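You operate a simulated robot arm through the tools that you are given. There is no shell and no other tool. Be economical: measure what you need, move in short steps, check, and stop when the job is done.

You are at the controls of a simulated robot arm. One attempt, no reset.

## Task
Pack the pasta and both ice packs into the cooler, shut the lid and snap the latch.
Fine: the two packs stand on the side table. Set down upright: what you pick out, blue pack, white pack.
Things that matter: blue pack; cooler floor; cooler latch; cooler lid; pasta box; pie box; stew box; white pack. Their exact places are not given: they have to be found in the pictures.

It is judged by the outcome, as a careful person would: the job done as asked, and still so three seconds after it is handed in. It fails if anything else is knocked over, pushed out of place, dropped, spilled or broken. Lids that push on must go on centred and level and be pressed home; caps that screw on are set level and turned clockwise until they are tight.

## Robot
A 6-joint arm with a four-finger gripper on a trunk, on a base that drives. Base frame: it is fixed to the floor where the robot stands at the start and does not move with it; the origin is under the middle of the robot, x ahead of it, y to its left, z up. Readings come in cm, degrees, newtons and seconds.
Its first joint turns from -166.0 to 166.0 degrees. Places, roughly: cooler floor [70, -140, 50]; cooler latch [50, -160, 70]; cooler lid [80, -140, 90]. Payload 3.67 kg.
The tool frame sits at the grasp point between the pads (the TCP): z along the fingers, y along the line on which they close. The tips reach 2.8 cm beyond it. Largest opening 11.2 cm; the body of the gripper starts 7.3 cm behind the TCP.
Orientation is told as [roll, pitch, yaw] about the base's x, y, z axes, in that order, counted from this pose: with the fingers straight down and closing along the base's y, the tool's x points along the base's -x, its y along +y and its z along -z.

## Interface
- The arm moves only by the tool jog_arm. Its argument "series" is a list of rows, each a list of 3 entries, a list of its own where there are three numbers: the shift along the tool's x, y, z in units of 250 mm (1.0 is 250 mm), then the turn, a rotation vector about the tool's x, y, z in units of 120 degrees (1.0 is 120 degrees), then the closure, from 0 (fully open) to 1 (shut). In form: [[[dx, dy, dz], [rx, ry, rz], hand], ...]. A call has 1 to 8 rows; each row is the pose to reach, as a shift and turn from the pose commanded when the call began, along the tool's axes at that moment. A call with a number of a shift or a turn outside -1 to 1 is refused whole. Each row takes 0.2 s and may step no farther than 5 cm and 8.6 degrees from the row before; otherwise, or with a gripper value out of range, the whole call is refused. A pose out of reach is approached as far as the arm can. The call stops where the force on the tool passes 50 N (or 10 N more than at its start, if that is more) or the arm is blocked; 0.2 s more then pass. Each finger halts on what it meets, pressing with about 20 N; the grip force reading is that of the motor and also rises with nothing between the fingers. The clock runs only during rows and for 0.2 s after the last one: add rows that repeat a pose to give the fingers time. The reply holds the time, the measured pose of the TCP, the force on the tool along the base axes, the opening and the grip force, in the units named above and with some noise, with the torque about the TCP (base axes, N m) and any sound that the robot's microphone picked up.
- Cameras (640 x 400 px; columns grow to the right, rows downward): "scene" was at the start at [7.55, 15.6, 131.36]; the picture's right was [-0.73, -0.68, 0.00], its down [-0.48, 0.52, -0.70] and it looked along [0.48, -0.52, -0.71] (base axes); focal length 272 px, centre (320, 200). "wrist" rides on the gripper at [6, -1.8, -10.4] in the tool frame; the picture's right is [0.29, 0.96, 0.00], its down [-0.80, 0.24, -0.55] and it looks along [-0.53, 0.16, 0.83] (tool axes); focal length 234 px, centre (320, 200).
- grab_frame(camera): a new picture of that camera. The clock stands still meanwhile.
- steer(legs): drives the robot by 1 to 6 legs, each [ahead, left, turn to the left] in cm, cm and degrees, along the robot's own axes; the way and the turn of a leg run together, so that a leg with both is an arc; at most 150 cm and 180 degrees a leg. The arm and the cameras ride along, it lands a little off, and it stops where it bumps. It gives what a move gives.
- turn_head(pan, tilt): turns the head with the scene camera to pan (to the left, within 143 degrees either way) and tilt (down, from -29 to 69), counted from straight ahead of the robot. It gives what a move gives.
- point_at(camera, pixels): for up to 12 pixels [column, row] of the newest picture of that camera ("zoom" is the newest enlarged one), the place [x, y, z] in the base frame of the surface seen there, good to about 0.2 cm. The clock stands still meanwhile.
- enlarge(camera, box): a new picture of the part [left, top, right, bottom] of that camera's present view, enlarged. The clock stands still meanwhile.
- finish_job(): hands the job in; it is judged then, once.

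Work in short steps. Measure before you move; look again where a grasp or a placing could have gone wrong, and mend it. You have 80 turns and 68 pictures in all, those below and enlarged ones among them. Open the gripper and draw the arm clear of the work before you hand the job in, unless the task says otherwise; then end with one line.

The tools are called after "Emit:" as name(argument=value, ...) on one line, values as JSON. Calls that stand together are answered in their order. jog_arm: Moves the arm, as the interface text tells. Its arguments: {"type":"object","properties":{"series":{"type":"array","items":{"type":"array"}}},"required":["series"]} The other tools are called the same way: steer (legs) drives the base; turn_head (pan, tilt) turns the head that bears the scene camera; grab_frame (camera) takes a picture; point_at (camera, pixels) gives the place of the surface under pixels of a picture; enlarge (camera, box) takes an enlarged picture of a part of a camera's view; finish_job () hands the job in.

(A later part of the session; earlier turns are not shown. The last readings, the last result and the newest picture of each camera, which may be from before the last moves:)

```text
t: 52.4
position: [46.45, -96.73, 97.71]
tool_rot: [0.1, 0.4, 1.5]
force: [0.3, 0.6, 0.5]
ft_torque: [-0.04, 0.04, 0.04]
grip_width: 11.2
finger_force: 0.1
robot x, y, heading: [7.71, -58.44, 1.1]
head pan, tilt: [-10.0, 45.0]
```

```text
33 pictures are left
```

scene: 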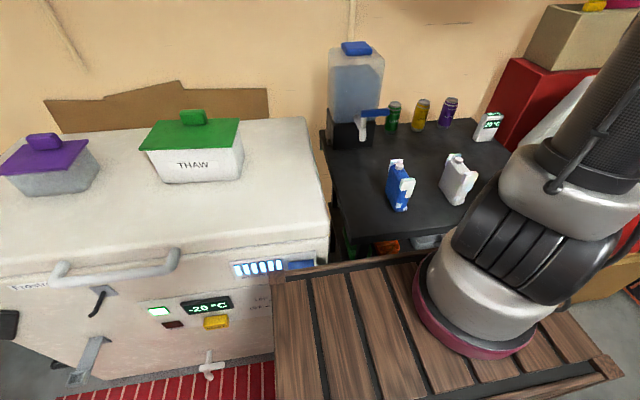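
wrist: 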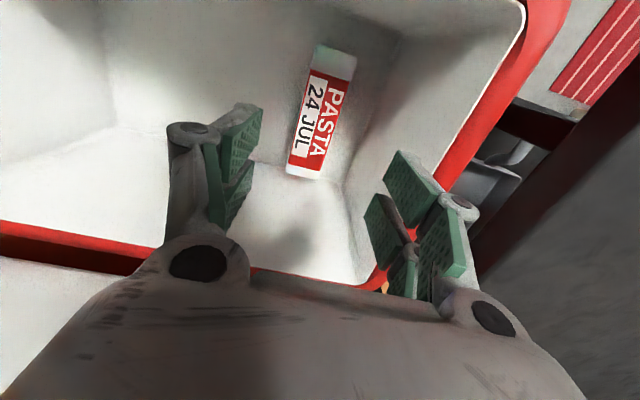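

Move above the white pack and look with the wrist camera.

Emit:
jog_arm(series=[[[-0.17, 0.085, 0], [0, 0, 0], 0], [[-0.35, 0.17, 0], [0, 0, 0], 0], [[-0.53, 0.255, 0], [0, 0, 0], 0], [[-0.71, 0.34, 0], [0, 0, 0], 0], [[-0.888, 0.425, 0], [0, 0, 0], 0], [[-0.888, 0.425, 0], [0, 0, 0], 0]])

Emit:
grab_frame(camera="wrist")

```text
t: 53.8
position: [68.34, -85.28, 97.63]
tool_rot: [0.1, 0.2, 1.5]
force: [-0.4, -0.2, 0.4]
ft_torque: [-0.01, -0.01, -0.02]
grip_width: 11.19
finger_force: 0.0
robot x, y, heading: [7.13, -58.22, 0.9]
head pan, tilt: [-10.0, 45.0]
```

```text
32 pictures are left
```

wrist: 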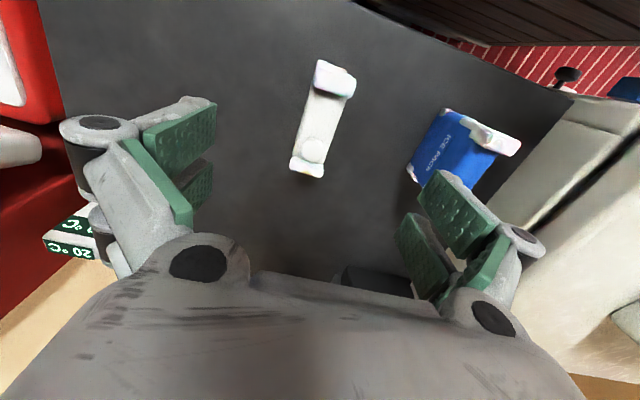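

Measure the white and blue pack tops.

Emit:
point_at(camera="wrist", pixels=[[318, 75], [350, 88], [310, 152], [295, 170], [318, 172], [308, 120], [332, 125], [490, 125], [515, 150], [432, 160], [410, 165], [470, 150]])

```text
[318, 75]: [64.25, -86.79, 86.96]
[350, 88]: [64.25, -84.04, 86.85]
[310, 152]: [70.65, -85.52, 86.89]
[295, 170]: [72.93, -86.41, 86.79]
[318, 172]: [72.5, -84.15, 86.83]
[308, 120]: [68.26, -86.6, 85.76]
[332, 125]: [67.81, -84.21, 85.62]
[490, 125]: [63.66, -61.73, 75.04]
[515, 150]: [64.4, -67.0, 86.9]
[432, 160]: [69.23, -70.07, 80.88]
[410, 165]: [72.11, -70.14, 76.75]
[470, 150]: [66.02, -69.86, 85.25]
```

White pack is centred at (68.4,-85.4). Descend to z≈81.3 with the fingers partly closed, then grip.

Emit:
jog_arm(series=[[[0, -0.004, 0.18], [0, 0, -0.008], 0.2], [[0, -0.004, 0.36], [0, 0, -0.012], 0.35], [[0, -0.004, 0.52], [0, 0, -0.012], 0.35], [[0, -0.004, 0.652], [0, 0, -0.012], 0.35], [[0, -0.004, 0.652], [0, 0, -0.012], 0.35]])

Emit:
jog_arm(series=[[[0, 0, 0], [0, 0, 0], 0.6], [[0, 0, 0], [0, 0, 0], 0.8], [[0, 0, 0], [0, 0, 0], 1], [[0, 0, 0], [0, 0, 0], 1]])

```text
t: 55.0
position: [68.15, -85.44, 81.31]
tool_rot: [0.2, 0.4, 2.9]
force: [0.6, -0.4, 1.0]
ft_torque: [0.01, -0.01, 0.0]
grip_width: 7.28
finger_force: 0.1
robot x, y, heading: [7.05, -58.64, 1.5]
head pan, tilt: [-10.0, 45.0]
```

```text
t: 56.0
position: [68.2, -85.5, 81.39]
tool_rot: [0.1, 0.3, 2.9]
force: [0.0, 0.5, 0.1]
ft_torque: [0.02, 0.02, -0.01]
grip_width: 3.38
finger_force: 19.6
robot x, y, heading: [7.26, -58.39, 0.7]
head pan, tilt: [-10.0, 45.0]
```

Gripped (3.4 cm). Lift, retract to the folded pose, and drive to the cooler.

Emit:
jog_arm(series=[[[0, 0, -0.16], [0, 0, 0], 1], [[0, 0, -0.33], [0, 0, 0], 1], [[0, 0, -0.5], [0, 0, 0], 1], [[0, 0, -0.67], [0, 0, 0], 1]])

Emit:
jog_arm(series=[[[0.17, -0.095, 0], [0, 0, 0.005], 1], [[0.34, -0.19, 0], [0, 0, 0.01], 1], [[0.51, -0.285, 0], [0, 0, 0.015], 1], [[0.68, -0.38, 0], [0, 0, 0.02], 1], [[0.85, -0.475, 0], [0, 0, 0.024], 1], [[0.85, -0.475, 0], [0, 0, 0.024], 1]])

Emit:
steer(legs=[[-2, -10, -1], [0, -60, 0]])

Emit:
grab_frame(camera="wrist")

```text
t: 57.0
position: [68.23, -85.57, 98.26]
tool_rot: [0.2, 0.3, 2.8]
force: [0.6, -0.2, -3.3]
ft_torque: [0.02, 0.05, -0.02]
grip_width: 3.39
finger_force: 20.1
robot x, y, heading: [7.1, -58.77, 1.2]
head pan, tilt: [-10.0, 45.0]
```

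```text
t: 58.4
position: [47.83, -98.65, 98.12]
tool_rot: [0.1, 0.3, 0.0]
force: [0.2, 0.1, -3.7]
ft_torque: [0.02, 0.02, 0.0]
grip_width: 3.38
finger_force: 19.4
robot x, y, heading: [7.17, -58.68, 1.3]
head pan, tilt: [-10.0, 45.0]
```

```text
t: 59.7
position: [45.42, -109.58, 98.24]
tool_rot: [0.2, 0.4, -0.9]
force: [-0.4, -0.6, -2.5]
ft_torque: [0.0, -0.01, -0.02]
grip_width: 3.37
finger_force: 20.2
robot x, y, heading: [5.61, -68.47, 0.5]
head pan, tilt: [-10.0, 45.0]
stopped in leg 2: the robot was blocked; the commanded pose is now the measured one
```

```text
31 pictures are left
```

wrist: 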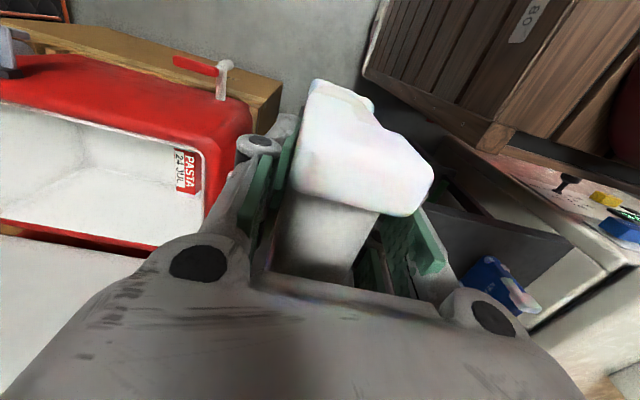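

Blocked by the barbell at the rear again (x 5.6 too far back here). Go ahead 4 cm with a little left, then right, staying near x≈9 until past, then back.

Emit:
steer(legs=[[0, 2, 0], [4, 0, -0.5], [0, -30, 0], [-4.5, -5, 0], [0, -26, 0]])

Emit:
grab_frame(camera="wrist")

```text
t: 63.4
position: [45.21, -142.2, 98.12]
tool_rot: [0.2, 0.4, -1.2]
force: [-0.3, 1.2, -2.7]
ft_torque: [0.01, 0.06, -0.02]
grip_width: 3.39
finger_force: 20.1
robot x, y, heading: [5.42, -101.51, -0.3]
head pan, tilt: [-10.0, 45.0]
stopped in leg 4: the robot was blocked; the commanded pose is now the measured one
```

```text
30 pictures are left
```

wrist: 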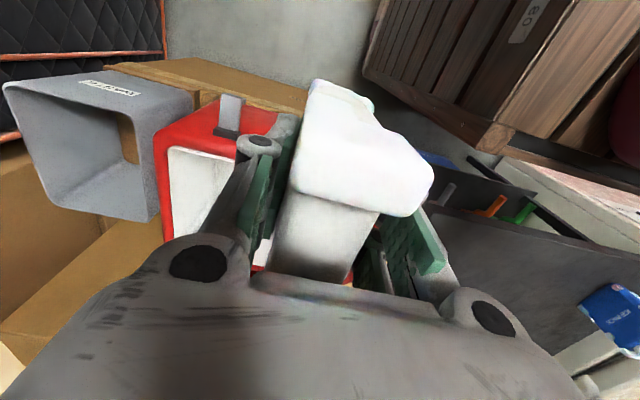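

Stopped touching the barbell while backing; ease 1 cm ahead and continue right.

Emit:
steer(legs=[[0.8, 0, 0], [0, -26.5, 0]])

Emit:
turn_head(pan=0, tilt=48)

```text
t: 65.6
position: [45.55, -168.65, 98.12]
tool_rot: [0.2, 0.4, -1.4]
force: [0.7, 0.8, -2.5]
ft_torque: [0.0, -0.01, -0.03]
grip_width: 3.38
finger_force: 20.0
robot x, y, heading: [6.37, -127.57, -0.3]
head pan, tilt: [-10.0, 45.0]
```

```text
t: 66.3
position: [45.49, -168.55, 98.16]
tool_rot: [0.2, 0.4, -1.5]
force: [1.0, -0.2, -3.5]
ft_torque: [-0.01, 0.04, -0.01]
grip_width: 3.39
finger_force: 20.1
robot x, y, heading: [6.52, -127.63, -0.4]
head pan, tilt: [0.0, 48.0]
```

Carry the white pack above its cooler slot (x≈70.5, y≈-145.5).

Emit:
jog_arm(series=[[[-0.14, 0.131, 0], [0, 0, 0], 1], [[-0.28, 0.262, 0], [0, 0, 0], 1], [[-0.42, 0.393, 0], [0, 0, 0], 1], [[-0.56, 0.524, 0], [0, 0, 0], 1], [[-0.7, 0.655, 0], [0, 0, 0], 1], [[-0.84, 0.786, 0], [0, 0, 0], 1], [[-0.98, 0.917, 0], [0, 0, -0.006], 1], [[-0.98, 0.917, 0], [0, 0, -0.012], 1]])

Emit:
grab_frame(camera="scene")

```text
t: 68.1
position: [70.81, -146.39, 97.77]
tool_rot: [0.2, 0.4, -0.1]
force: [0.2, 0.3, -3.1]
ft_torque: [0.0, 0.02, -0.02]
grip_width: 3.39
finger_force: 20.2
robot x, y, heading: [5.94, -127.5, -0.6]
head pan, tilt: [0.0, 48.0]
```

```text
29 pictures are left
```

scene: 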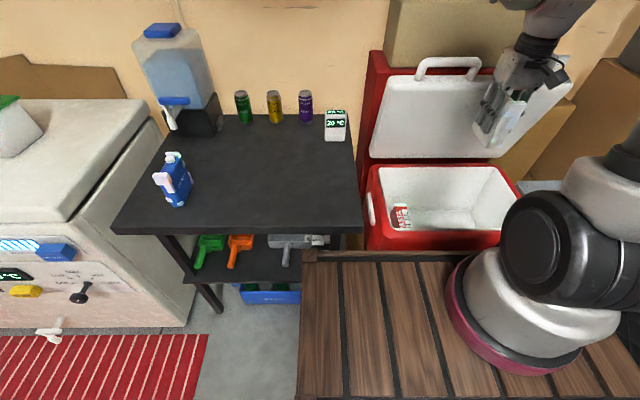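

Pasta visible at left of the cooler. Descend with the white pack.

Emit:
jog_arm(series=[[[0.01, 0.024, 0.19], [0, 0, 0], 1], [[0.01, 0.024, 0.38], [0, 0, 0], 1], [[0.01, 0.024, 0.57], [0, 0, 0], 1], [[0.01, 0.024, 0.76], [0, 0, 0], 1], [[0.01, 0.024, 0.96], [0, 0, 0], 1]])

Emit:
jog_arm(series=[[[0, 0, 0.19], [0, 0, 0], 1], [[0, 0, 0.38], [0, 0, 0], 1], [[0, 0, 0.56], [0, 0, 0], 1], [[0, 0, 0.63], [0, 0, 0], 1], [[0, 0, 0.66], [0, 0, 0], 1], [[0, 0, 0.675], [0, 0, 0], 1], [[0, 0, 0.69], [0, 0, 0], 1]])

```text
t: 69.3
position: [70.26, -145.89, 74.3]
tool_rot: [0.3, 0.3, -0.2]
force: [0.4, -0.7, -1.8]
ft_torque: [-0.02, -0.02, -0.05]
grip_width: 3.36
finger_force: 20.3
robot x, y, heading: [5.89, -127.22, -0.4]
head pan, tilt: [0.0, 48.0]
```

```text
t: 70.9
position: [68.99, -144.93, 58.24]
tool_rot: [-0.1, -0.9, 0.2]
force: [-0.3, 0.0, -3.5]
ft_torque: [0.0, 0.04, -0.02]
grip_width: 3.39
finger_force: 20.2
robot x, y, heading: [5.49, -127.03, -0.2]
head pan, tilt: [0.0, 48.0]
```

The pose is slightly off (x -1.2, pitch -0.9) without tool force: an arm link may touch something. Look.

Emit:
grab_frame(camera="scene")

Emit:
turn_head(pan=-25, tilt=15)

Emit:
grab_frame(camera="scene")

```text
28 pictures are left
```

scene: 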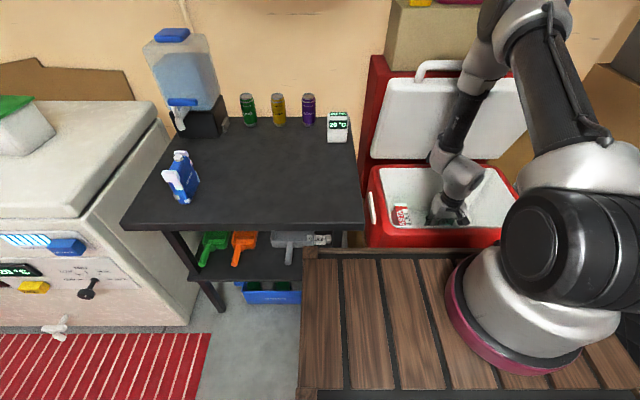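

```text
t: 71.9
position: [69.06, -145.04, 58.17]
tool_rot: [-0.1, -1.0, 0.1]
force: [0.4, -1.0, -3.2]
ft_torque: [-0.01, 0.02, -0.01]
grip_width: 3.37
finger_force: 20.0
robot x, y, heading: [5.45, -127.32, -0.5]
head pan, tilt: [-25.0, 15.0]
```

```text
27 pictures are left
```

scene: 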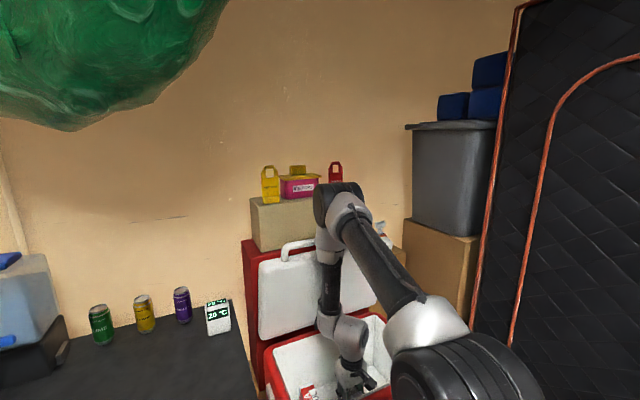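

Measure elbow/forearm versus lid and stacked box.

Emit:
point_at(camera="scene", pixels=[[330, 195], [320, 235], [328, 290], [345, 335], [335, 175], [280, 215], [300, 240], [262, 200], [310, 300], [370, 290], [283, 252], [312, 245]])

Emit:
enlarge(camera="scene", box=[230, 150, 420, 400])

```text
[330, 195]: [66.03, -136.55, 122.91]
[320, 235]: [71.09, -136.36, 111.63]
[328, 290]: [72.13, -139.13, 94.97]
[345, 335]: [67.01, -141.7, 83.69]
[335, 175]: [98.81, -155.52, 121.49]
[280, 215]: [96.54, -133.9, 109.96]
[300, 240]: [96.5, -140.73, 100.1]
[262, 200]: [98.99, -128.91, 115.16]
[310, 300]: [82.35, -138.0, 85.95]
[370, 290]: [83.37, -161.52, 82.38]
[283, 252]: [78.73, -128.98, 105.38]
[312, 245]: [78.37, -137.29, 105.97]
```

```text
1.60 times, centred on (325, 275) of scene
```

zoom: 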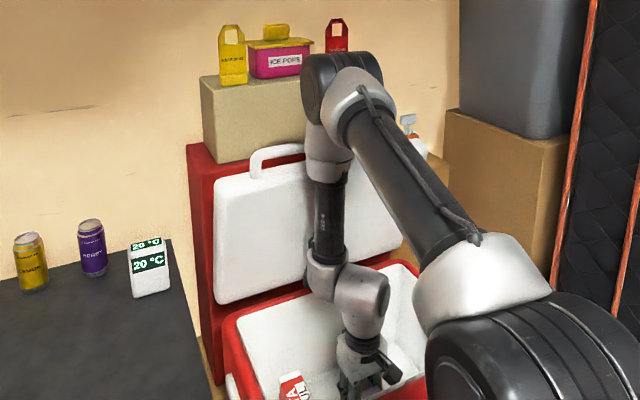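

The forearm leans on the open lid's handle (x≈78.5, z≈105). Pull the pack 3 cm nearer, then lower the last bit.

Emit:
jog_arm(series=[[[0.06, 0, -0.04], [0, 0, 0], 1], [[0.12, 0, -0.04], [0, 0, 0], 1], [[0.12, 0, -0.04], [0, 0, 0], 1]])

Emit:
jog_arm(series=[[[0, 0, 0.03], [0, 0, 0], 1], [[0, 0, 0.045], [0, 0, 0], 1], [[0, 0, 0.055], [0, 0, 0], 1], [[0, 0, 0.063], [0, 0, 0], 1], [[0, 0, 0.063], [0, 0, 0], 1]])

```text
t: 72.4
position: [67.37, -142.11, 58.25]
tool_rot: [-0.5, -0.4, 3.4]
force: [71.1, 26.3, -25.3]
ft_torque: [-2.54, 6.23, -0.7]
grip_width: 3.41
finger_force: 19.5
out of reach, approached as far as the arm can: row 2
robot x, y, heading: [4.93, -125.32, 1.0]
head pan, tilt: [-25.0, 15.0]
stopped in row 2: the force on the tool passed its limit at 145 N (the readings are from after the stop); the commanded pose is now the measured one
```

```text
t: 73.6
position: [67.64, -140.19, 57.13]
tool_rot: [-0.7, -0.7, 4.2]
force: [0.1, -0.5, -3.2]
ft_torque: [0.03, 0.02, 0.01]
grip_width: 3.38
finger_force: 20.4
robot x, y, heading: [4.59, -124.3, 1.8]
head pan, tilt: [-25.0, 15.0]
```

The camera bracket met the front wall. Check the state with both cameras.

Emit:
grab_frame(camera="wrist")

Emit:
turn_head(pan=-15, tilt=40)

Emit:
grab_frame(camera="scene")

```text
25 pictures are left
```

wrist: 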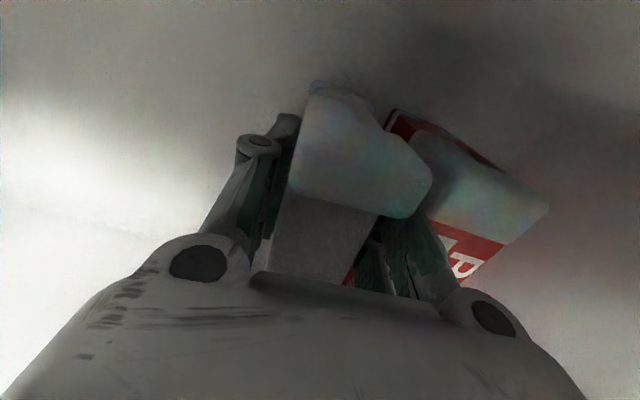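

```text
t: 74.5
position: [67.49, -140.21, 57.12]
tool_rot: [-0.7, -0.5, 4.2]
force: [2.1, -1.0, -3.9]
ft_torque: [-0.02, 0.15, -0.07]
grip_width: 3.41
finger_force: 19.9
robot x, y, heading: [4.72, -124.48, 1.9]
head pan, tilt: [-15.0, 40.0]
```

```text
24 pictures are left
```

scene: 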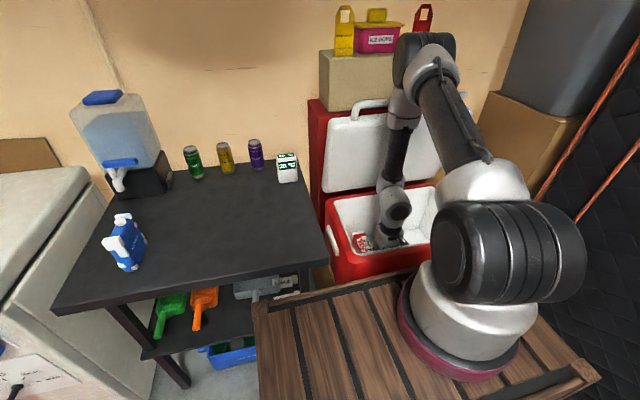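

Check cooler and lid positions against before.

Emit:
enlarge(camera="scene", box=[300, 80, 460, 300])

Emit:
point_at(camera="scene", pixels=[[350, 275], [345, 255], [335, 210], [330, 195], [360, 105], [325, 120], [410, 200], [392, 125], [402, 100]])

```text
1.82 times, centred on (380, 190) of scene
```

zoom: 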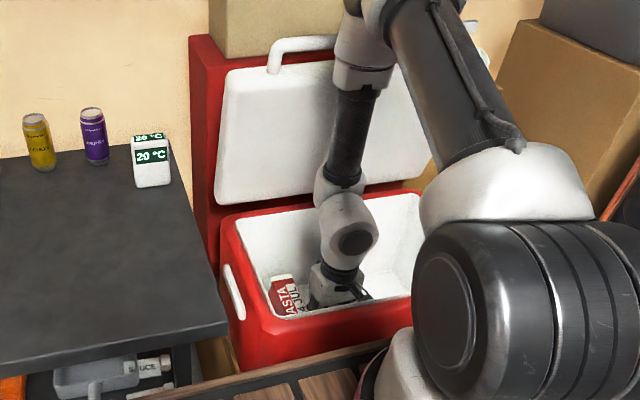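

```text
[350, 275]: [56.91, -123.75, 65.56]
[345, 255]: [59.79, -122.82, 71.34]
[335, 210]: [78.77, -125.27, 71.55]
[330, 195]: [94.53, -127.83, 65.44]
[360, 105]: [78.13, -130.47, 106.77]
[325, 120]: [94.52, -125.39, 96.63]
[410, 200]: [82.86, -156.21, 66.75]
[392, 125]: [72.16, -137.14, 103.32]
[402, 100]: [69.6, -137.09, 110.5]
```

Cooler and lid are where they were. Lower the last 0.6 cm gently.

Emit:
jog_arm(series=[[[0, 0, 0.012], [0, 0, 0], 1], [[0, 0, 0.02], [0, 0, 0], 1], [[0, 0, 0.03], [0, 0, 0], 1], [[0, 0, 0.03], [0, 0, 0], 1]])

```text
t: 75.5
position: [67.43, -139.74, 56.21]
tool_rot: [-0.5, -0.3, 4.4]
force: [1.7, -4.4, 17.7]
ft_torque: [-0.11, -0.36, -0.02]
grip_width: 3.39
finger_force: 19.9
robot x, y, heading: [5.18, -124.34, 1.7]
head pan, tilt: [-15.0, 40.0]
```

White pack on the floor (18 N). Open slightly and rise.

Emit:
jog_arm(series=[[[0, 0, 0], [0, 0, 0], 0.7], [[0, 0, 0], [0, 0, 0], 0.58], [[0, 0, 0], [0, 0, 0], 0.58], [[0, 0, -0.1], [0, 0, 0], 0.58], [[0, 0, -0.28], [0, 0, 0], 0.58], [[0, 0, -0.46], [0, 0, 0], 0.58], [[0, 0, -0.64], [0, 0, 0], 0.58], [[0, 0, -0.82], [0, 0, 0], 0.58]])

Emit:
grab_frame(camera="wrist")

```text
t: 76.3
position: [67.36, -139.75, 56.02]
tool_rot: [-0.1, -0.2, 3.5]
force: [88.6, 7.4, 49.5]
ft_torque: [-2.09, 14.59, 1.33]
grip_width: 4.65
finger_force: 0.0
robot x, y, heading: [4.44, -124.13, 1.7]
head pan, tilt: [-15.0, 40.0]
stopped in row 4: the force on the tool passed its limit at 113 N (the readings are from after the stop); the commanded pose is now the measured one
```

```text
22 pictures are left
```

wrist: 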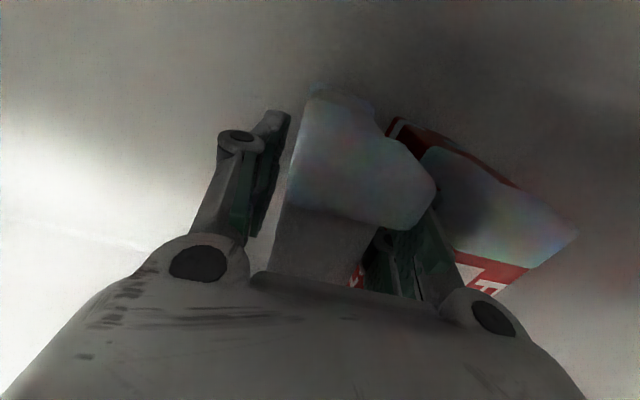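

The gripper's camera side presses the front wall. Ease forward 1.2 cm, then rise in small steps.

Emit:
jog_arm(series=[[[-0.025, 0, 0], [0, 0, 0], 0.58], [[-0.05, 0, 0], [0, 0, 0], 0.58], [[-0.05, 0, 0], [0, 0, 0], 0.58]])

Emit:
jog_arm(series=[[[0, 0, -0.05], [0, 0, 0], 0.58], [[0, 0, -0.12], [0, 0, 0], 0.58], [[0, 0, -0.2], [0, 0, 0], 0.58]])

```text
t: 76.6
position: [67.33, -139.91, 55.97]
tool_rot: [0.1, -0.3, 3.0]
force: [81.1, 8.9, 42.6]
ft_torque: [-1.98, 13.16, 1.02]
grip_width: 4.64
finger_force: 0.1
out of reach, approached as far as the arm can: row 1
robot x, y, heading: [4.55, -124.7, 1.6]
head pan, tilt: [-15.0, 40.0]
stopped in row 1: the force on the tool passed its limit at 132 N (the readings are from after the stop); the commanded pose is now the measured one
```

```text
t: 76.9
position: [67.39, -139.89, 55.96]
tool_rot: [0.1, -0.5, 2.5]
force: [78.0, 7.4, 37.1]
ft_torque: [-1.75, 12.25, 1.0]
grip_width: 4.64
finger_force: 0.0
robot x, y, heading: [4.01, -123.78, 2.1]
head pan, tilt: [-15.0, 40.0]
stopped in row 1: the force on the tool passed its limit at 128 N (the readings are from after the stop); the commanded pose is now the measured one
```

Jammed against the front wall; shift the whole robot ahead 1.5 cm instead, which moves the gripper off it.

Emit:
steer(legs=[[1.5, 0, 0]])

Emit:
jog_arm(series=[[[0, 0, 0], [0, 0, 0], 0.58]])

```text
t: 77.6
position: [67.31, -139.88, 55.89]
tool_rot: [0.3, -0.5, 2.7]
force: [70.0, 6.5, 35.3]
ft_torque: [-1.66, 11.28, 0.88]
grip_width: 4.61
finger_force: 0.1
robot x, y, heading: [4.33, -124.3, 2.0]
head pan, tilt: [-15.0, 40.0]
stopped in leg 1: the robot was blocked; the commanded pose is now the measured one
```

```text
t: 78.0
position: [67.33, -139.93, 55.99]
tool_rot: [0.3, -0.5, 2.7]
force: [61.6, 2.5, -26.1]
ft_torque: [0.2, 4.8, 1.02]
grip_width: 4.65
finger_force: 0.0
robot x, y, heading: [4.44, -123.94, 1.6]
head pan, tilt: [-15.0, 40.0]
```

Look closely at the forearm and handle contact.

Emit:
enlarge(camera="scene", box=[340, 60, 460, 160])

Emit:
enlarge(camera="scene", box=[340, 170, 460, 270])

Emit:
jog_arm(series=[[[0, 0, 0], [0, 0, 0], 0.58], [[0, 0, 0], [0, 0, 0], 0.58], [[0, 0, 0], [0, 0, 0], 0.58]])

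```text
4.00 times, centred on (400, 110) of scene
```

zoom: 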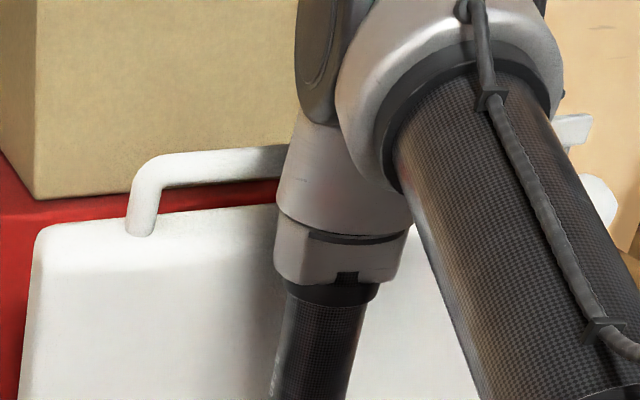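

```text
4.00 times, centred on (400, 220) of scene
```

zoom: 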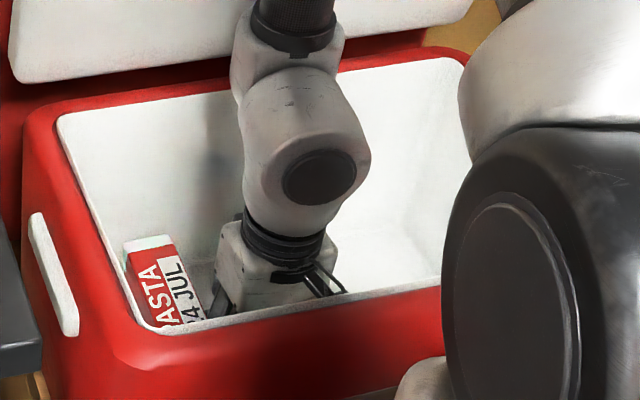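

```text
t: 78.6
position: [67.35, -139.76, 56.04]
tool_rot: [0.2, -0.5, 2.5]
force: [64.8, 6.6, 33.7]
ft_torque: [-1.52, 10.29, 0.84]
grip_width: 4.64
finger_force: 0.1
robot x, y, heading: [4.49, -123.86, 1.6]
head pan, tilt: [-15.0, 40.0]
stopped in row 3: the force on the tool passed its limit at 78 N (the readings are from after the stop); the commanded pose is now the measured one
```

Force acts ~11 cm above the TCP, i.e. camera side on the front wall. Pitch the tool a few degrees so that side swings away from the wall.

Emit:
jog_arm(series=[[[0, 0, 0], [0, 0.01, 0], 0.58], [[0, 0, 0], [0, 0.02, 0], 0.58], [[0, 0, 0], [0, 0.03, 0], 0.58], [[0, 0, 0], [0, 0.03, 0], 0.58]])

```text
t: 78.9
position: [67.55, -139.99, 56.0]
tool_rot: [0.4, -0.7, 2.2]
force: [54.9, 4.4, 25.3]
ft_torque: [-1.25, 8.71, 0.67]
grip_width: 4.64
finger_force: 0.1
robot x, y, heading: [4.08, -123.98, 1.8]
head pan, tilt: [-15.0, 40.0]
stopped in row 1: the force on the tool passed its limit at 102 N (the readings are from after the stop); the commanded pose is now the measured one
```

Each stop resets the command and relaxes the jam; I idle to bleed off force.

Emit:
jog_arm(series=[[[0, 0, 0], [0, 0, 0], 0.58]])

Emit:
jog_arm(series=[[[0, 0, -0.01], [0, 0, 0], 0.58]])

Emit:
jog_arm(series=[[[0, 0, -0.02], [0, 0, 0], 0.58]])

```text
t: 79.3
position: [67.47, -140.02, 55.99]
tool_rot: [0.4, -0.6, 2.2]
force: [49.1, 1.0, -22.5]
ft_torque: [0.21, 3.73, 0.8]
grip_width: 4.63
finger_force: 0.1
robot x, y, heading: [3.83, -124.29, 1.6]
head pan, tilt: [-15.0, 40.0]
```

```text
t: 79.6
position: [67.56, -140.02, 55.95]
tool_rot: [0.6, -0.7, 1.9]
force: [50.2, 2.9, 25.5]
ft_torque: [-0.95, 8.02, 0.76]
grip_width: 4.65
finger_force: 0.1
robot x, y, heading: [4.07, -123.86, 1.7]
head pan, tilt: [-15.0, 40.0]
stopped in row 1: the force on the tool passed its limit at 74 N (the readings are from after the stop); the commanded pose is now the measured one
```

```text
t: 79.9
position: [67.49, -140.02, 55.88]
tool_rot: [0.7, -0.8, 1.5]
force: [51.9, 5.8, 19.0]
ft_torque: [-1.12, 7.6, 0.54]
grip_width: 4.62
finger_force: 0.1
robot x, y, heading: [3.87, -123.75, 1.7]
head pan, tilt: [-15.0, 40.0]
stopped in row 1: the force on the tool passed its limit at 84 N (the readings are from after the stop); the commanded pose is now the measured one
```

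The forearm presses the handle while the camera presses the front wall. A pure shoulder-back rotation (tool forward+up with slight negative pitch) relieves both; try it in thirds.

Emit:
jog_arm(series=[[[-0.023, 0, -0.029], [0, -0.0056, 0], 0.58], [[-0.046, 0, -0.058], [0, -0.0112, 0], 0.58], [[-0.068, 0, -0.0865], [0, -0.0167, 0], 0.58]])

```text
t: 80.2
position: [67.4, -140.12, 55.95]
tool_rot: [0.9, -0.8, 1.3]
force: [50.8, 3.5, 9.1]
ft_torque: [-0.85, 6.78, 0.64]
grip_width: 4.64
finger_force: 0.1
robot x, y, heading: [3.81, -124.01, 1.6]
head pan, tilt: [-15.0, 40.0]
stopped in row 1: the force on the tool passed its limit at 77 N (the readings are from after the stop); the commanded pose is now the measured one
```

Commands meet the pinch each time. Back the base 1 cm to take the forearm off the handle and see the force.

Emit:
steer(legs=[[-1, 0, 0]])

Emit:
jog_arm(series=[[[-0.01, 0, -0.01], [0, 0, 0], 0.58]])

```text
t: 80.9
position: [67.51, -140.06, 55.94]
tool_rot: [1.0, -0.9, 1.1]
force: [20.4, 2.1, 6.9]
ft_torque: [-0.44, 3.13, 0.24]
grip_width: 4.66
finger_force: 0.0
robot x, y, heading: [3.63, -124.07, 1.8]
head pan, tilt: [-15.0, 40.0]
stopped in leg 1: the force on the tool passed its limit at 69 N (the readings are from after the stop); the commanded pose is now the measured one
```

```text
t: 81.3
position: [67.64, -140.37, 56.01]
tool_rot: [1.0, -0.9, 0.6]
force: [29.2, 2.1, 4.5]
ft_torque: [-0.36, 3.75, 0.45]
grip_width: 4.72
finger_force: 0.0
robot x, y, heading: [3.68, -124.08, 1.8]
head pan, tilt: [-15.0, 40.0]
stopped in row 1: the force on the tool passed its limit at 54 N (the readings are from after the stop); the commanded pose is now the measured one
```

Force dropped to ~20–29 N. Repeat: small back, then tiny forward/up shoulder-like moves.

Emit:
steer(legs=[[-0.6, 0, 0]])

Emit:
jog_arm(series=[[[-0.004, 0, -0.004], [0, 0, 0], 0.58], [[-0.008, 0, -0.008], [0, 0, 0], 0.58], [[-0.012, 0, -0.012], [0, 0, 0], 0.58], [[-0.018, 0, -0.018], [0, 0, 0], 0.58]])

Emit:
steer(legs=[[-0.6, 0, 0]])

Emit:
jog_arm(series=[[[-0.004, 0, -0.004], [0, 0, 0], 0.58], [[-0.008, 0, -0.008], [0, 0, 0], 0.58], [[-0.012, 0, -0.012], [0, 0, 0], 0.58], [[-0.018, 0, -0.018], [0, 0, 0], 0.58]])

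```text
t: 82.0
position: [67.74, -140.51, 55.95]
tool_rot: [0.9, -1.0, 0.7]
force: [7.6, 3.3, 0.3]
ft_torque: [-0.34, 0.86, -0.16]
grip_width: 4.71
finger_force: 0.1
robot x, y, heading: [3.26, -124.18, 1.8]
head pan, tilt: [-15.0, 40.0]
stopped in leg 1: the robot was blocked; the commanded pose is now the measured one
```

```text
t: 83.0
position: [67.74, -140.63, 56.55]
tool_rot: [1.0, -1.0, 0.6]
force: [0.3, 0.2, 0.1]
ft_torque: [0.03, 0.0, -0.02]
grip_width: 4.73
finger_force: 0.0
robot x, y, heading: [3.45, -123.79, 1.7]
head pan, tilt: [-15.0, 40.0]
```

```text
t: 83.7
position: [67.56, -140.66, 56.42]
tool_rot: [0.9, -1.1, 0.8]
force: [4.1, 0.6, 1.6]
ft_torque: [-0.24, 0.67, -0.05]
grip_width: 4.61
finger_force: 0.0
robot x, y, heading: [3.13, -124.02, 1.8]
head pan, tilt: [-15.0, 40.0]
```

```text
t: 84.7
position: [68.06, -140.5, 57.01]
tool_rot: [1.0, -1.1, 0.8]
force: [-0.1, -0.9, -0.1]
ft_torque: [0.03, 0.02, -0.02]
grip_width: 4.66
finger_force: 0.1
robot x, y, heading: [3.18, -124.15, 1.7]
head pan, tilt: [-15.0, 40.0]
```

Free, zero force. Rise 20 cm straight up.

Emit:
jog_arm(series=[[[-0.01, 0, -0.04], [0, 0, 0], 0.58], [[-0.01, 0, -0.12], [0, 0, 0], 0.58], [[-0.01, 0, -0.25], [0, 0, 0], 0.58], [[-0.01, 0, -0.4], [0, 0, 0], 0.58], [[-0.01, 0, -0.56], [0, 0, 0], 0.58], [[-0.01, 0, -0.72], [0, 0, 0], 0.58], [[-0.01, 0, -0.9], [0, 0, 0], 0.58]])

Emit:
grab_frame(camera="wrist")

```text
t: 86.3
position: [67.79, -140.65, 79.42]
tool_rot: [1.0, -1.1, 0.7]
force: [0.0, -0.9, 0.2]
ft_torque: [-0.02, 0.02, 0.0]
grip_width: 4.71
finger_force: 0.1
robot x, y, heading: [2.77, -124.42, 1.7]
head pan, tilt: [-15.0, 40.0]
```

```text
19 pictures are left
```

wrist: 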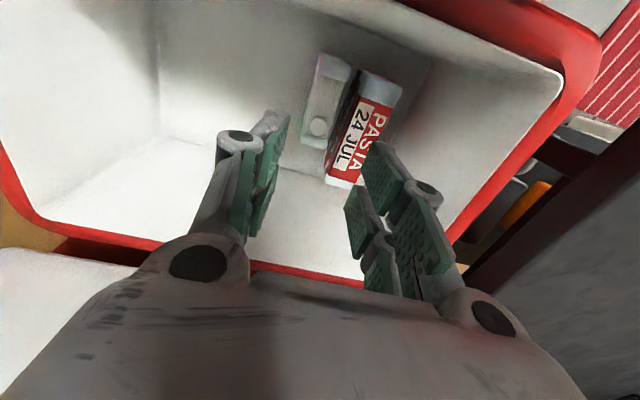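

White pack stands beside the pasta. Raise, fold the arm right, and drive back to the table for the blue pack.

Emit:
jog_arm(series=[[[0, 0, -0.19], [0.008, 0.009, 0.006], 0.5], [[0, 0, -0.38], [0.008, 0.009, 0.006], 0.3], [[0, 0, -0.57], [0.008, 0.009, 0.006], 0], [[0, 0, -0.75], [0.008, 0.009, 0.006], 0], [[0.15, -0.13, -0.75], [0.008, 0.009, 0.006], 0], [[0.3, -0.26, -0.75], [0.008, 0.009, 0.006], 0], [[0.45, -0.4, -0.75], [0.008, 0.009, 0.006], 0], [[0.6, -0.53, -0.75], [0.008, 0.009, 0.006], 0]])

Emit:
jog_arm(series=[[[0.12, -0.11, 0], [0, 0, 0], 0], [[0.24, -0.22, 0], [0, 0, 0], 0], [[0.36, -0.33, 0], [0, 0, 0], 0], [[0.48, -0.44, 0], [0, 0, 0], 0]])

Emit:
steer(legs=[[0, 12, 0], [5.5, 0, -1.7], [0, 53, 0]])

```text
refused: row 7 steps farther than a row can; nothing moved
```

```text
t: 87.3
position: [56.26, -152.31, 78.85]
tool_rot: [0.9, -1.1, 0.8]
force: [0.5, -0.8, 0.8]
ft_torque: [-0.02, 0.03, 0.01]
grip_width: 11.2
finger_force: 0.2
robot x, y, heading: [2.48, -124.24, 2.1]
head pan, tilt: [-15.0, 40.0]
```

```text
t: 90.7
position: [59.4, -113.55, 78.43]
tool_rot: [1.3, -0.5, -1.6]
force: [0.4, 0.7, 0.6]
ft_torque: [-0.01, 0.03, 0.03]
grip_width: 11.19
finger_force: 0.1
robot x, y, heading: [7.81, -83.92, 0.1]
head pan, tilt: [-15.0, 40.0]
stopped in leg 3: the robot was blocked; the commanded pose is now the measured one
```

The fold call was refused, so the arm stayed low and something stopped the base (likely elbow at the bag). I back off right 12 cm, then raise and fold properly.

Emit:
steer(legs=[[0, -13, 0]])

Emit:
grab_frame(camera="scene")

```text
t: 91.4
position: [59.54, -113.7, 78.4]
tool_rot: [1.4, -0.4, -1.5]
force: [0.0, -0.1, -0.5]
ft_torque: [-0.01, 0.0, -0.04]
grip_width: 11.18
finger_force: 0.2
robot x, y, heading: [7.42, -84.0, 0.1]
head pan, tilt: [-15.0, 40.0]
stopped in leg 1: the robot was blocked; the commanded pose is now the measured one
```

```text
18 pictures are left
```

scene: 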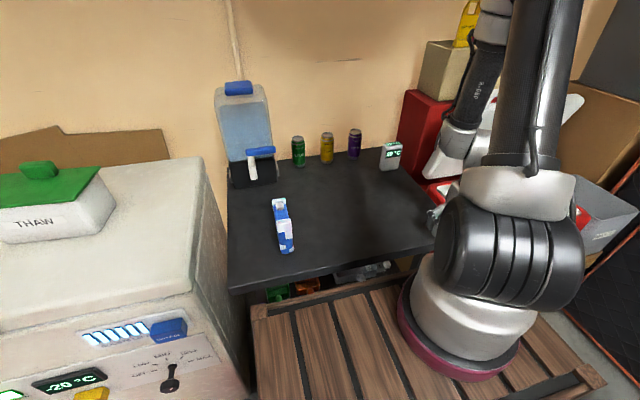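

Rather than the base, swing the arm right/back and up a little to free the elbow from the bag.

Emit:
jog_arm(series=[[[0, 0, -0.03], [0, 0, 0], 0], [[0.06, -0.08, -0.06], [0, 0, 0], 0], [[0.14, -0.18, -0.1], [0, 0, 0], 0], [[0.23, -0.29, -0.15], [0, 0, 0], 0], [[0.33, -0.42, -0.2], [0, 0, 0], 0], [[0.43, -0.54, -0.25], [0, 0, 0], 0]])

```text
t: 92.8
position: [48.39, -127.04, 84.35]
tool_rot: [1.2, -0.3, -1.3]
force: [0.2, -0.4, 0.1]
ft_torque: [0.0, 0.0, 0.03]
grip_width: 11.17
finger_force: 0.1
robot x, y, heading: [7.27, -83.9, 0.1]
head pan, tilt: [-15.0, 40.0]
```

Free. Raise to z≈98 with a leveling correction, then drive left to y≈-59, slightly ahead first.

Emit:
jog_arm(series=[[[0, 0, -0.18], [0.005, 0, -0.005], 0], [[0, 0, -0.36], [0.01, 0.003, -0.01], 0], [[0, 0, -0.54], [0.01, 0.003, -0.011], 0]])

Emit:
steer(legs=[[1.5, 0, 0], [0, 25, 0]])

```text
t: 93.6
position: [48.59, -127.61, 97.96]
tool_rot: [0.1, -0.1, 0.0]
force: [0.8, 0.1, 0.0]
ft_torque: [0.05, -0.03, 0.0]
grip_width: 11.23
finger_force: 0.0
robot x, y, heading: [7.69, -84.36, 0.1]
head pan, tilt: [-15.0, 40.0]
```

```text
t: 95.8
position: [49.83, -102.42, 97.89]
tool_rot: [0.1, -0.2, -0.3]
force: [0.2, -0.2, -0.9]
ft_torque: [0.05, 0.0, -0.04]
grip_width: 11.21
finger_force: 0.0
robot x, y, heading: [8.85, -58.71, 0.1]
head pan, tilt: [-15.0, 40.0]
```

Move above the blue pack (68.5,-68.6) in two calls, then look.

Emit:
jog_arm(series=[[[-0.094, 0.169, 0], [0, 0, 0], 0], [[-0.187, 0.338, 0], [0, 0, 0], 0], [[-0.28, 0.507, 0], [0, 0, 0], 0], [[-0.374, 0.676, 0], [0, 0, 0], 0]])

Emit:
jog_arm(series=[[[-0.094, 0.169, 0], [0, 0, 0], 0], [[-0.187, 0.338, 0], [0, 0, 0], 0], [[-0.28, 0.507, 0], [0, 0, 0], 0], [[-0.374, 0.676, 0], [0, 0, 0], 0]])

Emit:
grab_frame(camera="wrist")

```text
t: 96.8
position: [58.93, -85.55, 97.98]
tool_rot: [0.0, 0.0, -0.3]
force: [0.3, 0.5, -0.5]
ft_torque: [0.04, -0.02, -0.01]
grip_width: 11.18
finger_force: 0.1
robot x, y, heading: [9.0, -59.03, 0.0]
head pan, tilt: [-15.0, 40.0]
```

```text
t: 97.8
position: [68.56, -68.47, 97.92]
tool_rot: [0.1, -0.1, -0.4]
force: [-0.6, -0.6, -0.4]
ft_torque: [0.04, -0.01, 0.0]
grip_width: 11.2
finger_force: 0.2
robot x, y, heading: [9.21, -58.74, 0.0]
head pan, tilt: [-15.0, 40.0]
```

```text
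17 pictures are left
```

wrist: 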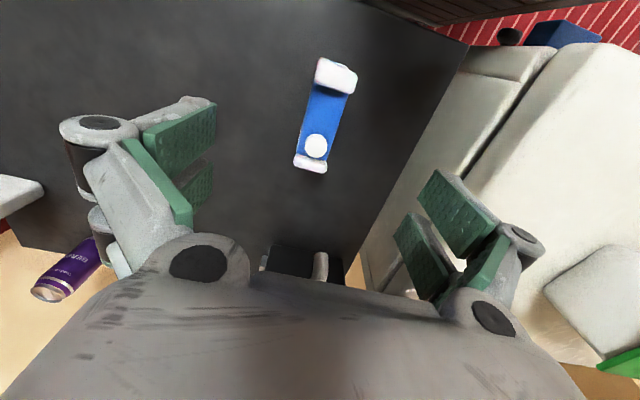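

Centred over the blue pack. Descend to z≈84 (higher grip) and close.

Emit:
jog_arm(series=[[[0, -0.003, 0.18], [0, 0, 0], 0.2], [[0, -0.003, 0.36], [0, 0, 0], 0.35], [[0, -0.003, 0.556], [0, 0, 0], 0.35], [[0, -0.003, 0.556], [0, 0, 0], 0.55], [[0, -0.003, 0.556], [0, 0, 0], 0.75], [[0, -0.003, 0.556], [0, 0, 0], 1], [[0, -0.003, 0.556], [0, 0, 0], 1]])

```text
t: 99.4
position: [68.61, -68.73, 84.26]
tool_rot: [0.0, 0.1, -0.3]
force: [0.4, 0.5, -0.3]
ft_torque: [-0.01, 0.0, 0.01]
grip_width: 3.4
finger_force: 20.1
robot x, y, heading: [8.73, -58.92, 0.0]
head pan, tilt: [-15.0, 40.0]
```

Gripped 3.4 cm. Lift and fold back.

Emit:
jog_arm(series=[[[0, 0, -0.18], [0, 0, 0], 1], [[0, 0, -0.37], [0, 0, 0], 1], [[0, 0, -0.556], [0, 0, 0], 1], [[0.094, -0.165, -0.556], [0, 0, 0], 1], [[0.187, -0.33, -0.556], [0, 0, 0], 1], [[0.28, -0.495, -0.556], [0, 0, 0], 1], [[0.374, -0.66, -0.556], [0, 0, 0], 1]])

Emit:
jog_arm(series=[[[0.094, -0.169, 0], [0, 0, 0], 1], [[0.187, -0.338, 0], [0, 0, 0], 1], [[0.28, -0.507, 0], [0, 0, 0], 1], [[0.374, -0.676, 0], [0, 0, 0], 1]])

```text
t: 101.0
position: [59.35, -85.43, 98.22]
tool_rot: [0.1, -0.1, -0.2]
force: [0.3, 0.2, -3.6]
ft_torque: [-0.01, 0.01, 0.0]
grip_width: 3.42
finger_force: 19.5
robot x, y, heading: [8.89, -58.87, -0.0]
head pan, tilt: [-15.0, 40.0]
```

```text
t: 102.0
position: [49.92, -101.97, 97.79]
tool_rot: [0.1, 0.0, -0.2]
force: [0.3, 0.8, -2.6]
ft_torque: [-0.01, 0.01, -0.01]
grip_width: 3.39
finger_force: 20.1
robot x, y, heading: [8.72, -58.92, -0.2]
head pan, tilt: [-15.0, 40.0]
```

Drive right, back past the barbell, then right to the cooler.

Emit:
steer(legs=[[0, -50, 0], [-5.5, 0, 0], [0, -24, 0]])

```text
t: 105.7
position: [46.89, -152.45, 97.62]
tool_rot: [0.1, 0.0, 0.1]
force: [0.8, 0.7, -3.5]
ft_torque: [0.01, 0.02, 0.0]
grip_width: 3.41
finger_force: 19.6
robot x, y, heading: [6.06, -109.51, 0.3]
head pan, tilt: [-15.0, 40.0]
stopped in leg 2: the robot was blocked; the commanded pose is now the measured one
```

Stopped by the barbell while backing; go 1 cm ahead, right, then back, then right.

Emit:
steer(legs=[[0.8, 0, 0], [0, -24, 0], [-4.5, 0, 0]])

```text
t: 108.3
position: [43.54, -176.68, 97.69]
tool_rot: [0.1, 0.0, 0.3]
force: [0.1, -0.4, -2.1]
ft_torque: [0.02, 0.0, -0.04]
grip_width: 3.37
finger_force: 20.0
robot x, y, heading: [2.04, -133.89, 0.5]
head pan, tilt: [-15.0, 40.0]
```

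Move above the slot (≈69,-153).

Emit:
jog_arm(series=[[[-0.142, 0.135, 0], [0, 0, 0], 1], [[-0.284, 0.27, 0], [0, 0, 0], 1], [[-0.426, 0.405, 0], [0, 0, 0], 1], [[-0.568, 0.54, 0], [0, 0, 0], 1], [[-0.71, 0.675, 0], [0, 0, 0], 1], [[-0.852, 0.81, 0], [0, 0, 0], 1], [[-0.994, 0.945, 0], [0, 0, 0.002], 1], [[-0.994, 0.945, 0], [0, 0, 0.002], 1]])

Emit:
turn_head(pan=-10, tilt=42)

Emit:
grab_frame(camera="scene")

```text
t: 110.1
position: [68.28, -152.78, 97.87]
tool_rot: [0.1, 0.0, 0.2]
force: [0.9, 0.2, -2.6]
ft_torque: [-0.03, -0.01, -0.03]
grip_width: 3.39
finger_force: 20.2
robot x, y, heading: [1.64, -133.67, 0.3]
head pan, tilt: [-15.0, 40.0]
```

```text
t: 110.7
position: [68.17, -152.88, 97.84]
tool_rot: [0.1, -0.1, 0.0]
force: [-0.3, 0.2, -2.6]
ft_torque: [-0.02, -0.02, 0.04]
grip_width: 3.38
finger_force: 20.4
robot x, y, heading: [2.15, -133.69, 0.7]
head pan, tilt: [-10.0, 42.0]
```

```text
16 pictures are left
```

scene: 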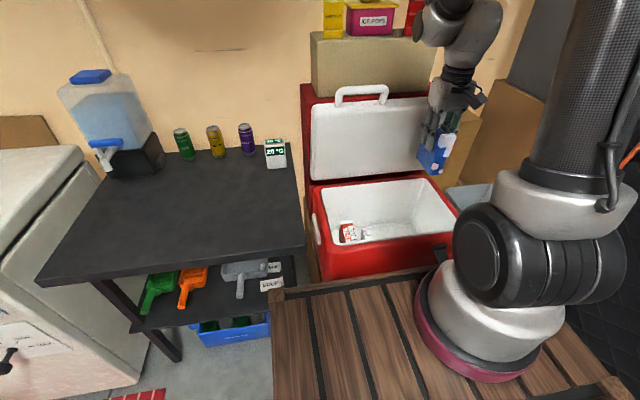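

Measure the lid handle now for later, and descend most of the way with the blue pack.

Emit:
point_at(camera="scene", pixels=[[338, 95], [362, 89], [386, 95], [316, 105], [425, 105], [320, 180], [360, 105], [370, 232], [352, 230], [340, 235], [440, 250], [362, 130]])

Emit:
jog_arm(series=[[[-0.044, 0, 0.19], [0, 0, 0], 1], [[-0.044, 0, 0.38], [0, 0, 0], 1], [[-0.044, 0, 0.57], [0, 0, 0], 1], [[-0.044, 0, 0.76], [0, 0, 0], 1], [[-0.044, 0, 0.95], [0, 0, 0], 1]])

Emit:
jog_arm(series=[[[0, 0, 0.14], [0, 0, 0], 1], [[0, 0, 0.28], [0, 0, 0], 1], [[0, 0, 0.42], [0, 0, 0], 1], [[0, 0, 0.5], [0, 0, 0], 1], [[0, 0, 0.5], [0, 0, 0], 1]])

```text
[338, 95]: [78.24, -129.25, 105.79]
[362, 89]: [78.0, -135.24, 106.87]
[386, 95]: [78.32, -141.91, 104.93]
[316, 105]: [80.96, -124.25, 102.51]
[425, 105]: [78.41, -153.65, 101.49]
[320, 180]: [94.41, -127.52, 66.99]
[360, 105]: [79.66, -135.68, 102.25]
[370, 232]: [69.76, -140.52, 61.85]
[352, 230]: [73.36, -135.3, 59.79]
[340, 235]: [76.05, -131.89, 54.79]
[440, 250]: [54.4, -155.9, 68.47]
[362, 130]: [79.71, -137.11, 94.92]
```

```text
t: 111.9
position: [68.86, -152.86, 73.83]
tool_rot: [0.1, -0.1, -0.1]
force: [-0.8, 0.1, -2.0]
ft_torque: [-0.02, -0.01, 0.01]
grip_width: 3.37
finger_force: 20.1
robot x, y, heading: [2.1, -133.79, 0.5]
head pan, tilt: [-10.0, 42.0]
```

```text
t: 113.1
position: [69.38, -152.93, 61.5]
tool_rot: [0.1, 0.0, 0.1]
force: [-0.8, 0.3, -2.1]
ft_torque: [-0.02, 0.0, 0.0]
grip_width: 3.39
finger_force: 19.7
robot x, y, heading: [2.14, -133.66, 0.7]
head pan, tilt: [-10.0, 42.0]
```

All clear, no deviation. Lower the last 2 cm gently.

Emit:
jog_arm(series=[[[0, 0, 0.045], [0, 0, 0], 1], [[0, 0, 0.07], [0, 0, 0], 1], [[0, 0, 0.082], [0, 0, 0], 1], [[0, 0, 0.094], [0, 0, 0], 1], [[0, 0, 0.094], [0, 0, 0], 1]])

```text
t: 114.3
position: [69.42, -152.88, 59.28]
tool_rot: [0.1, -0.1, 0.1]
force: [-2.4, 5.0, 16.2]
ft_torque: [0.15, 0.27, -0.02]
grip_width: 3.39
finger_force: 20.4
robot x, y, heading: [2.38, -133.77, 0.6]
head pan, tilt: [-10.0, 42.0]
```

On the floor. Release and rise.

Emit:
jog_arm(series=[[[0, 0, -0.004], [0, 0, 0], 0.6], [[0, 0, -0.004], [0, 0, 0], 0.5], [[0, 0, -0.004], [0, 0, 0], 0.5], [[0, 0, -0.15], [0, 0, 0], 0.5], [[0, 0, -0.34], [0, 0, 0], 0.5], [[0, 0, -0.53], [0, 0, 0], 0.5], [[0, 0, -0.72], [0, 0, 0], 0.5], [[0, 0, -0.9], [0, 0, 0], 0.5]])

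Emit:
grab_frame(camera="wrist")

```text
t: 116.1
position: [69.09, -152.9, 81.75]
tool_rot: [0.1, 0.1, 0.1]
force: [1.0, -0.4, -0.5]
ft_torque: [-0.02, 0.04, -0.01]
grip_width: 5.6
finger_force: 0.0
robot x, y, heading: [2.26, -133.74, 0.7]
head pan, tilt: [-10.0, 42.0]
```

```text
15 pictures are left
```

wrist: 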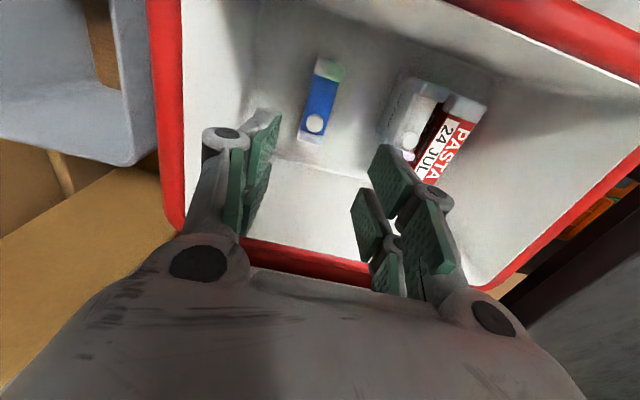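

All three are inside. Verify the white pack is upright by measuring its top and side.

Emit:
enlarge(camera="wrist", box=[280, 40, 500, 200])

Emit:
point_at(camera="wrist", pixels=[[436, 90], [428, 105], [408, 152], [418, 85], [390, 125], [398, 85], [326, 70], [314, 124], [303, 138], [460, 105]])

```text
2.50 times, centred on (390, 120) of wrist
```

zoom: 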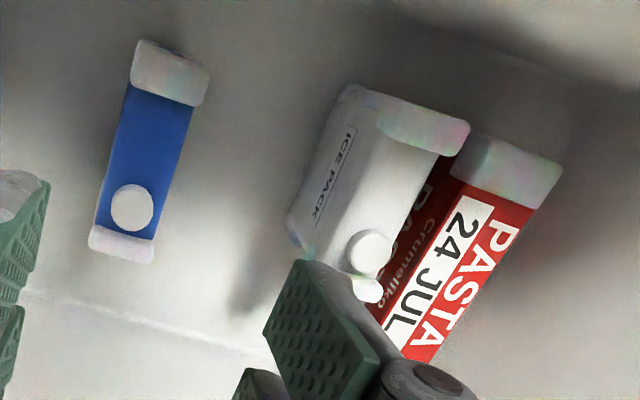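

```text
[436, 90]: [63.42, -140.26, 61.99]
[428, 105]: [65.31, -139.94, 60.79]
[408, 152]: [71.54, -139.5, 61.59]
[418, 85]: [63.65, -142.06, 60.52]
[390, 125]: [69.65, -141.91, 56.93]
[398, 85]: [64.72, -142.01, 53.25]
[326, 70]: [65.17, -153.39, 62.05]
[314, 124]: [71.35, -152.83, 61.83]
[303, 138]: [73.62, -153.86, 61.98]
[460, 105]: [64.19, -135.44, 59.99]
```

White and blue are vertical, all packed. Next the lid: I back the base 8 cm for reach, close the fingers, and go up and over to behind the handle bar (x≈78–80, y≈-136, z≈106).

Emit:
steer(legs=[[-8, 0, 0]])

Emit:
jog_arm(series=[[[0, 0, -0.19], [0, 0, 0], 0.7], [[0, 0, -0.38], [0, 0, 0], 1], [[0, 0, -0.57], [0, 0, 0], 1], [[0, 0, -0.76], [0, 0, 0], 1], [[0, 0, -0.95], [0, 0, 0], 1]])

Emit:
jog_arm(series=[[[0, 0, -0.18], [0, 0, 0], 1], [[0, 0, -0.36], [0, 0, 0], 1], [[-0.14, 0.11, -0.36], [0, 0, 0], 1], [[-0.28, 0.22, -0.36], [0, 0, 0], 1], [[-0.42, 0.33, -0.36], [0, 0, 0], 1], [[-0.56, 0.44, -0.36], [0, 0, 0], 1], [[-0.7, 0.56, -0.36], [0, 0, 0], 1], [[-0.84, 0.68, -0.36], [0, 0, 0], 1]])

Emit:
grab_frame(camera="scene")

Emit:
grab_frame(camera="wrist")

```text
t: 117.2
position: [61.03, -152.64, 81.55]
tool_rot: [0.0, 0.0, 0.3]
force: [0.1, -0.4, 1.1]
ft_torque: [0.02, 0.03, 0.01]
grip_width: 5.6
finger_force: 0.1
robot x, y, heading: [-6.37, -133.94, 0.7]
head pan, tilt: [-10.0, 42.0]
```

```text
t: 118.4
position: [61.19, -152.88, 105.37]
tool_rot: [0.1, 0.0, 0.2]
force: [-0.5, 0.6, -0.5]
ft_torque: [0.01, 0.0, -0.02]
grip_width: 0.0
finger_force: 19.8
robot x, y, heading: [-6.14, -133.47, 0.9]
head pan, tilt: [-10.0, 42.0]
```

```text
t: 120.2
position: [82.12, -135.92, 114.5]
tool_rot: [0.1, 0.0, 0.1]
force: [-0.6, 0.6, 0.4]
ft_torque: [-0.01, -0.04, -0.01]
grip_width: 0.0
finger_force: 20.1
robot x, y, heading: [-6.07, -133.76, 0.5]
head pan, tilt: [-10.0, 42.0]
```

```text
13 pictures are left
```

scene: 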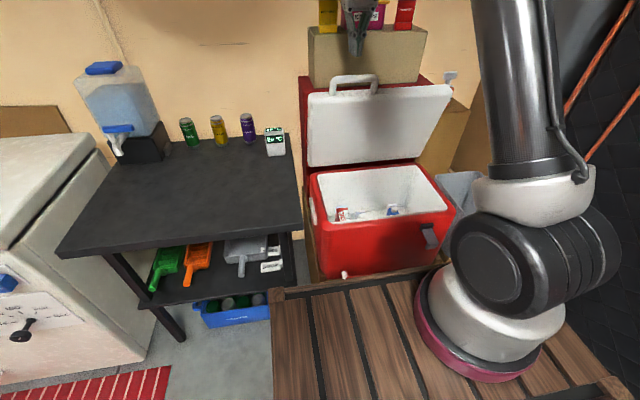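

```text
12 pictures are left
```

wrist: 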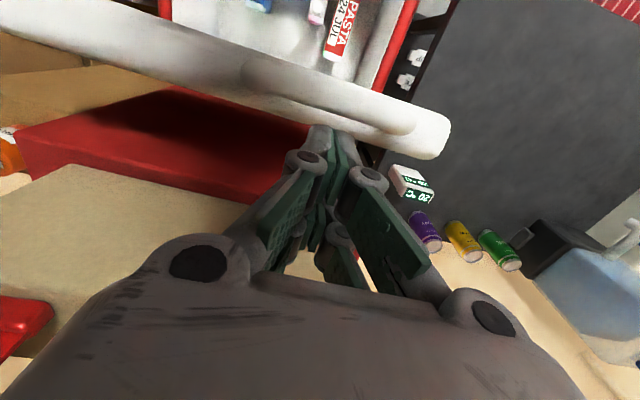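

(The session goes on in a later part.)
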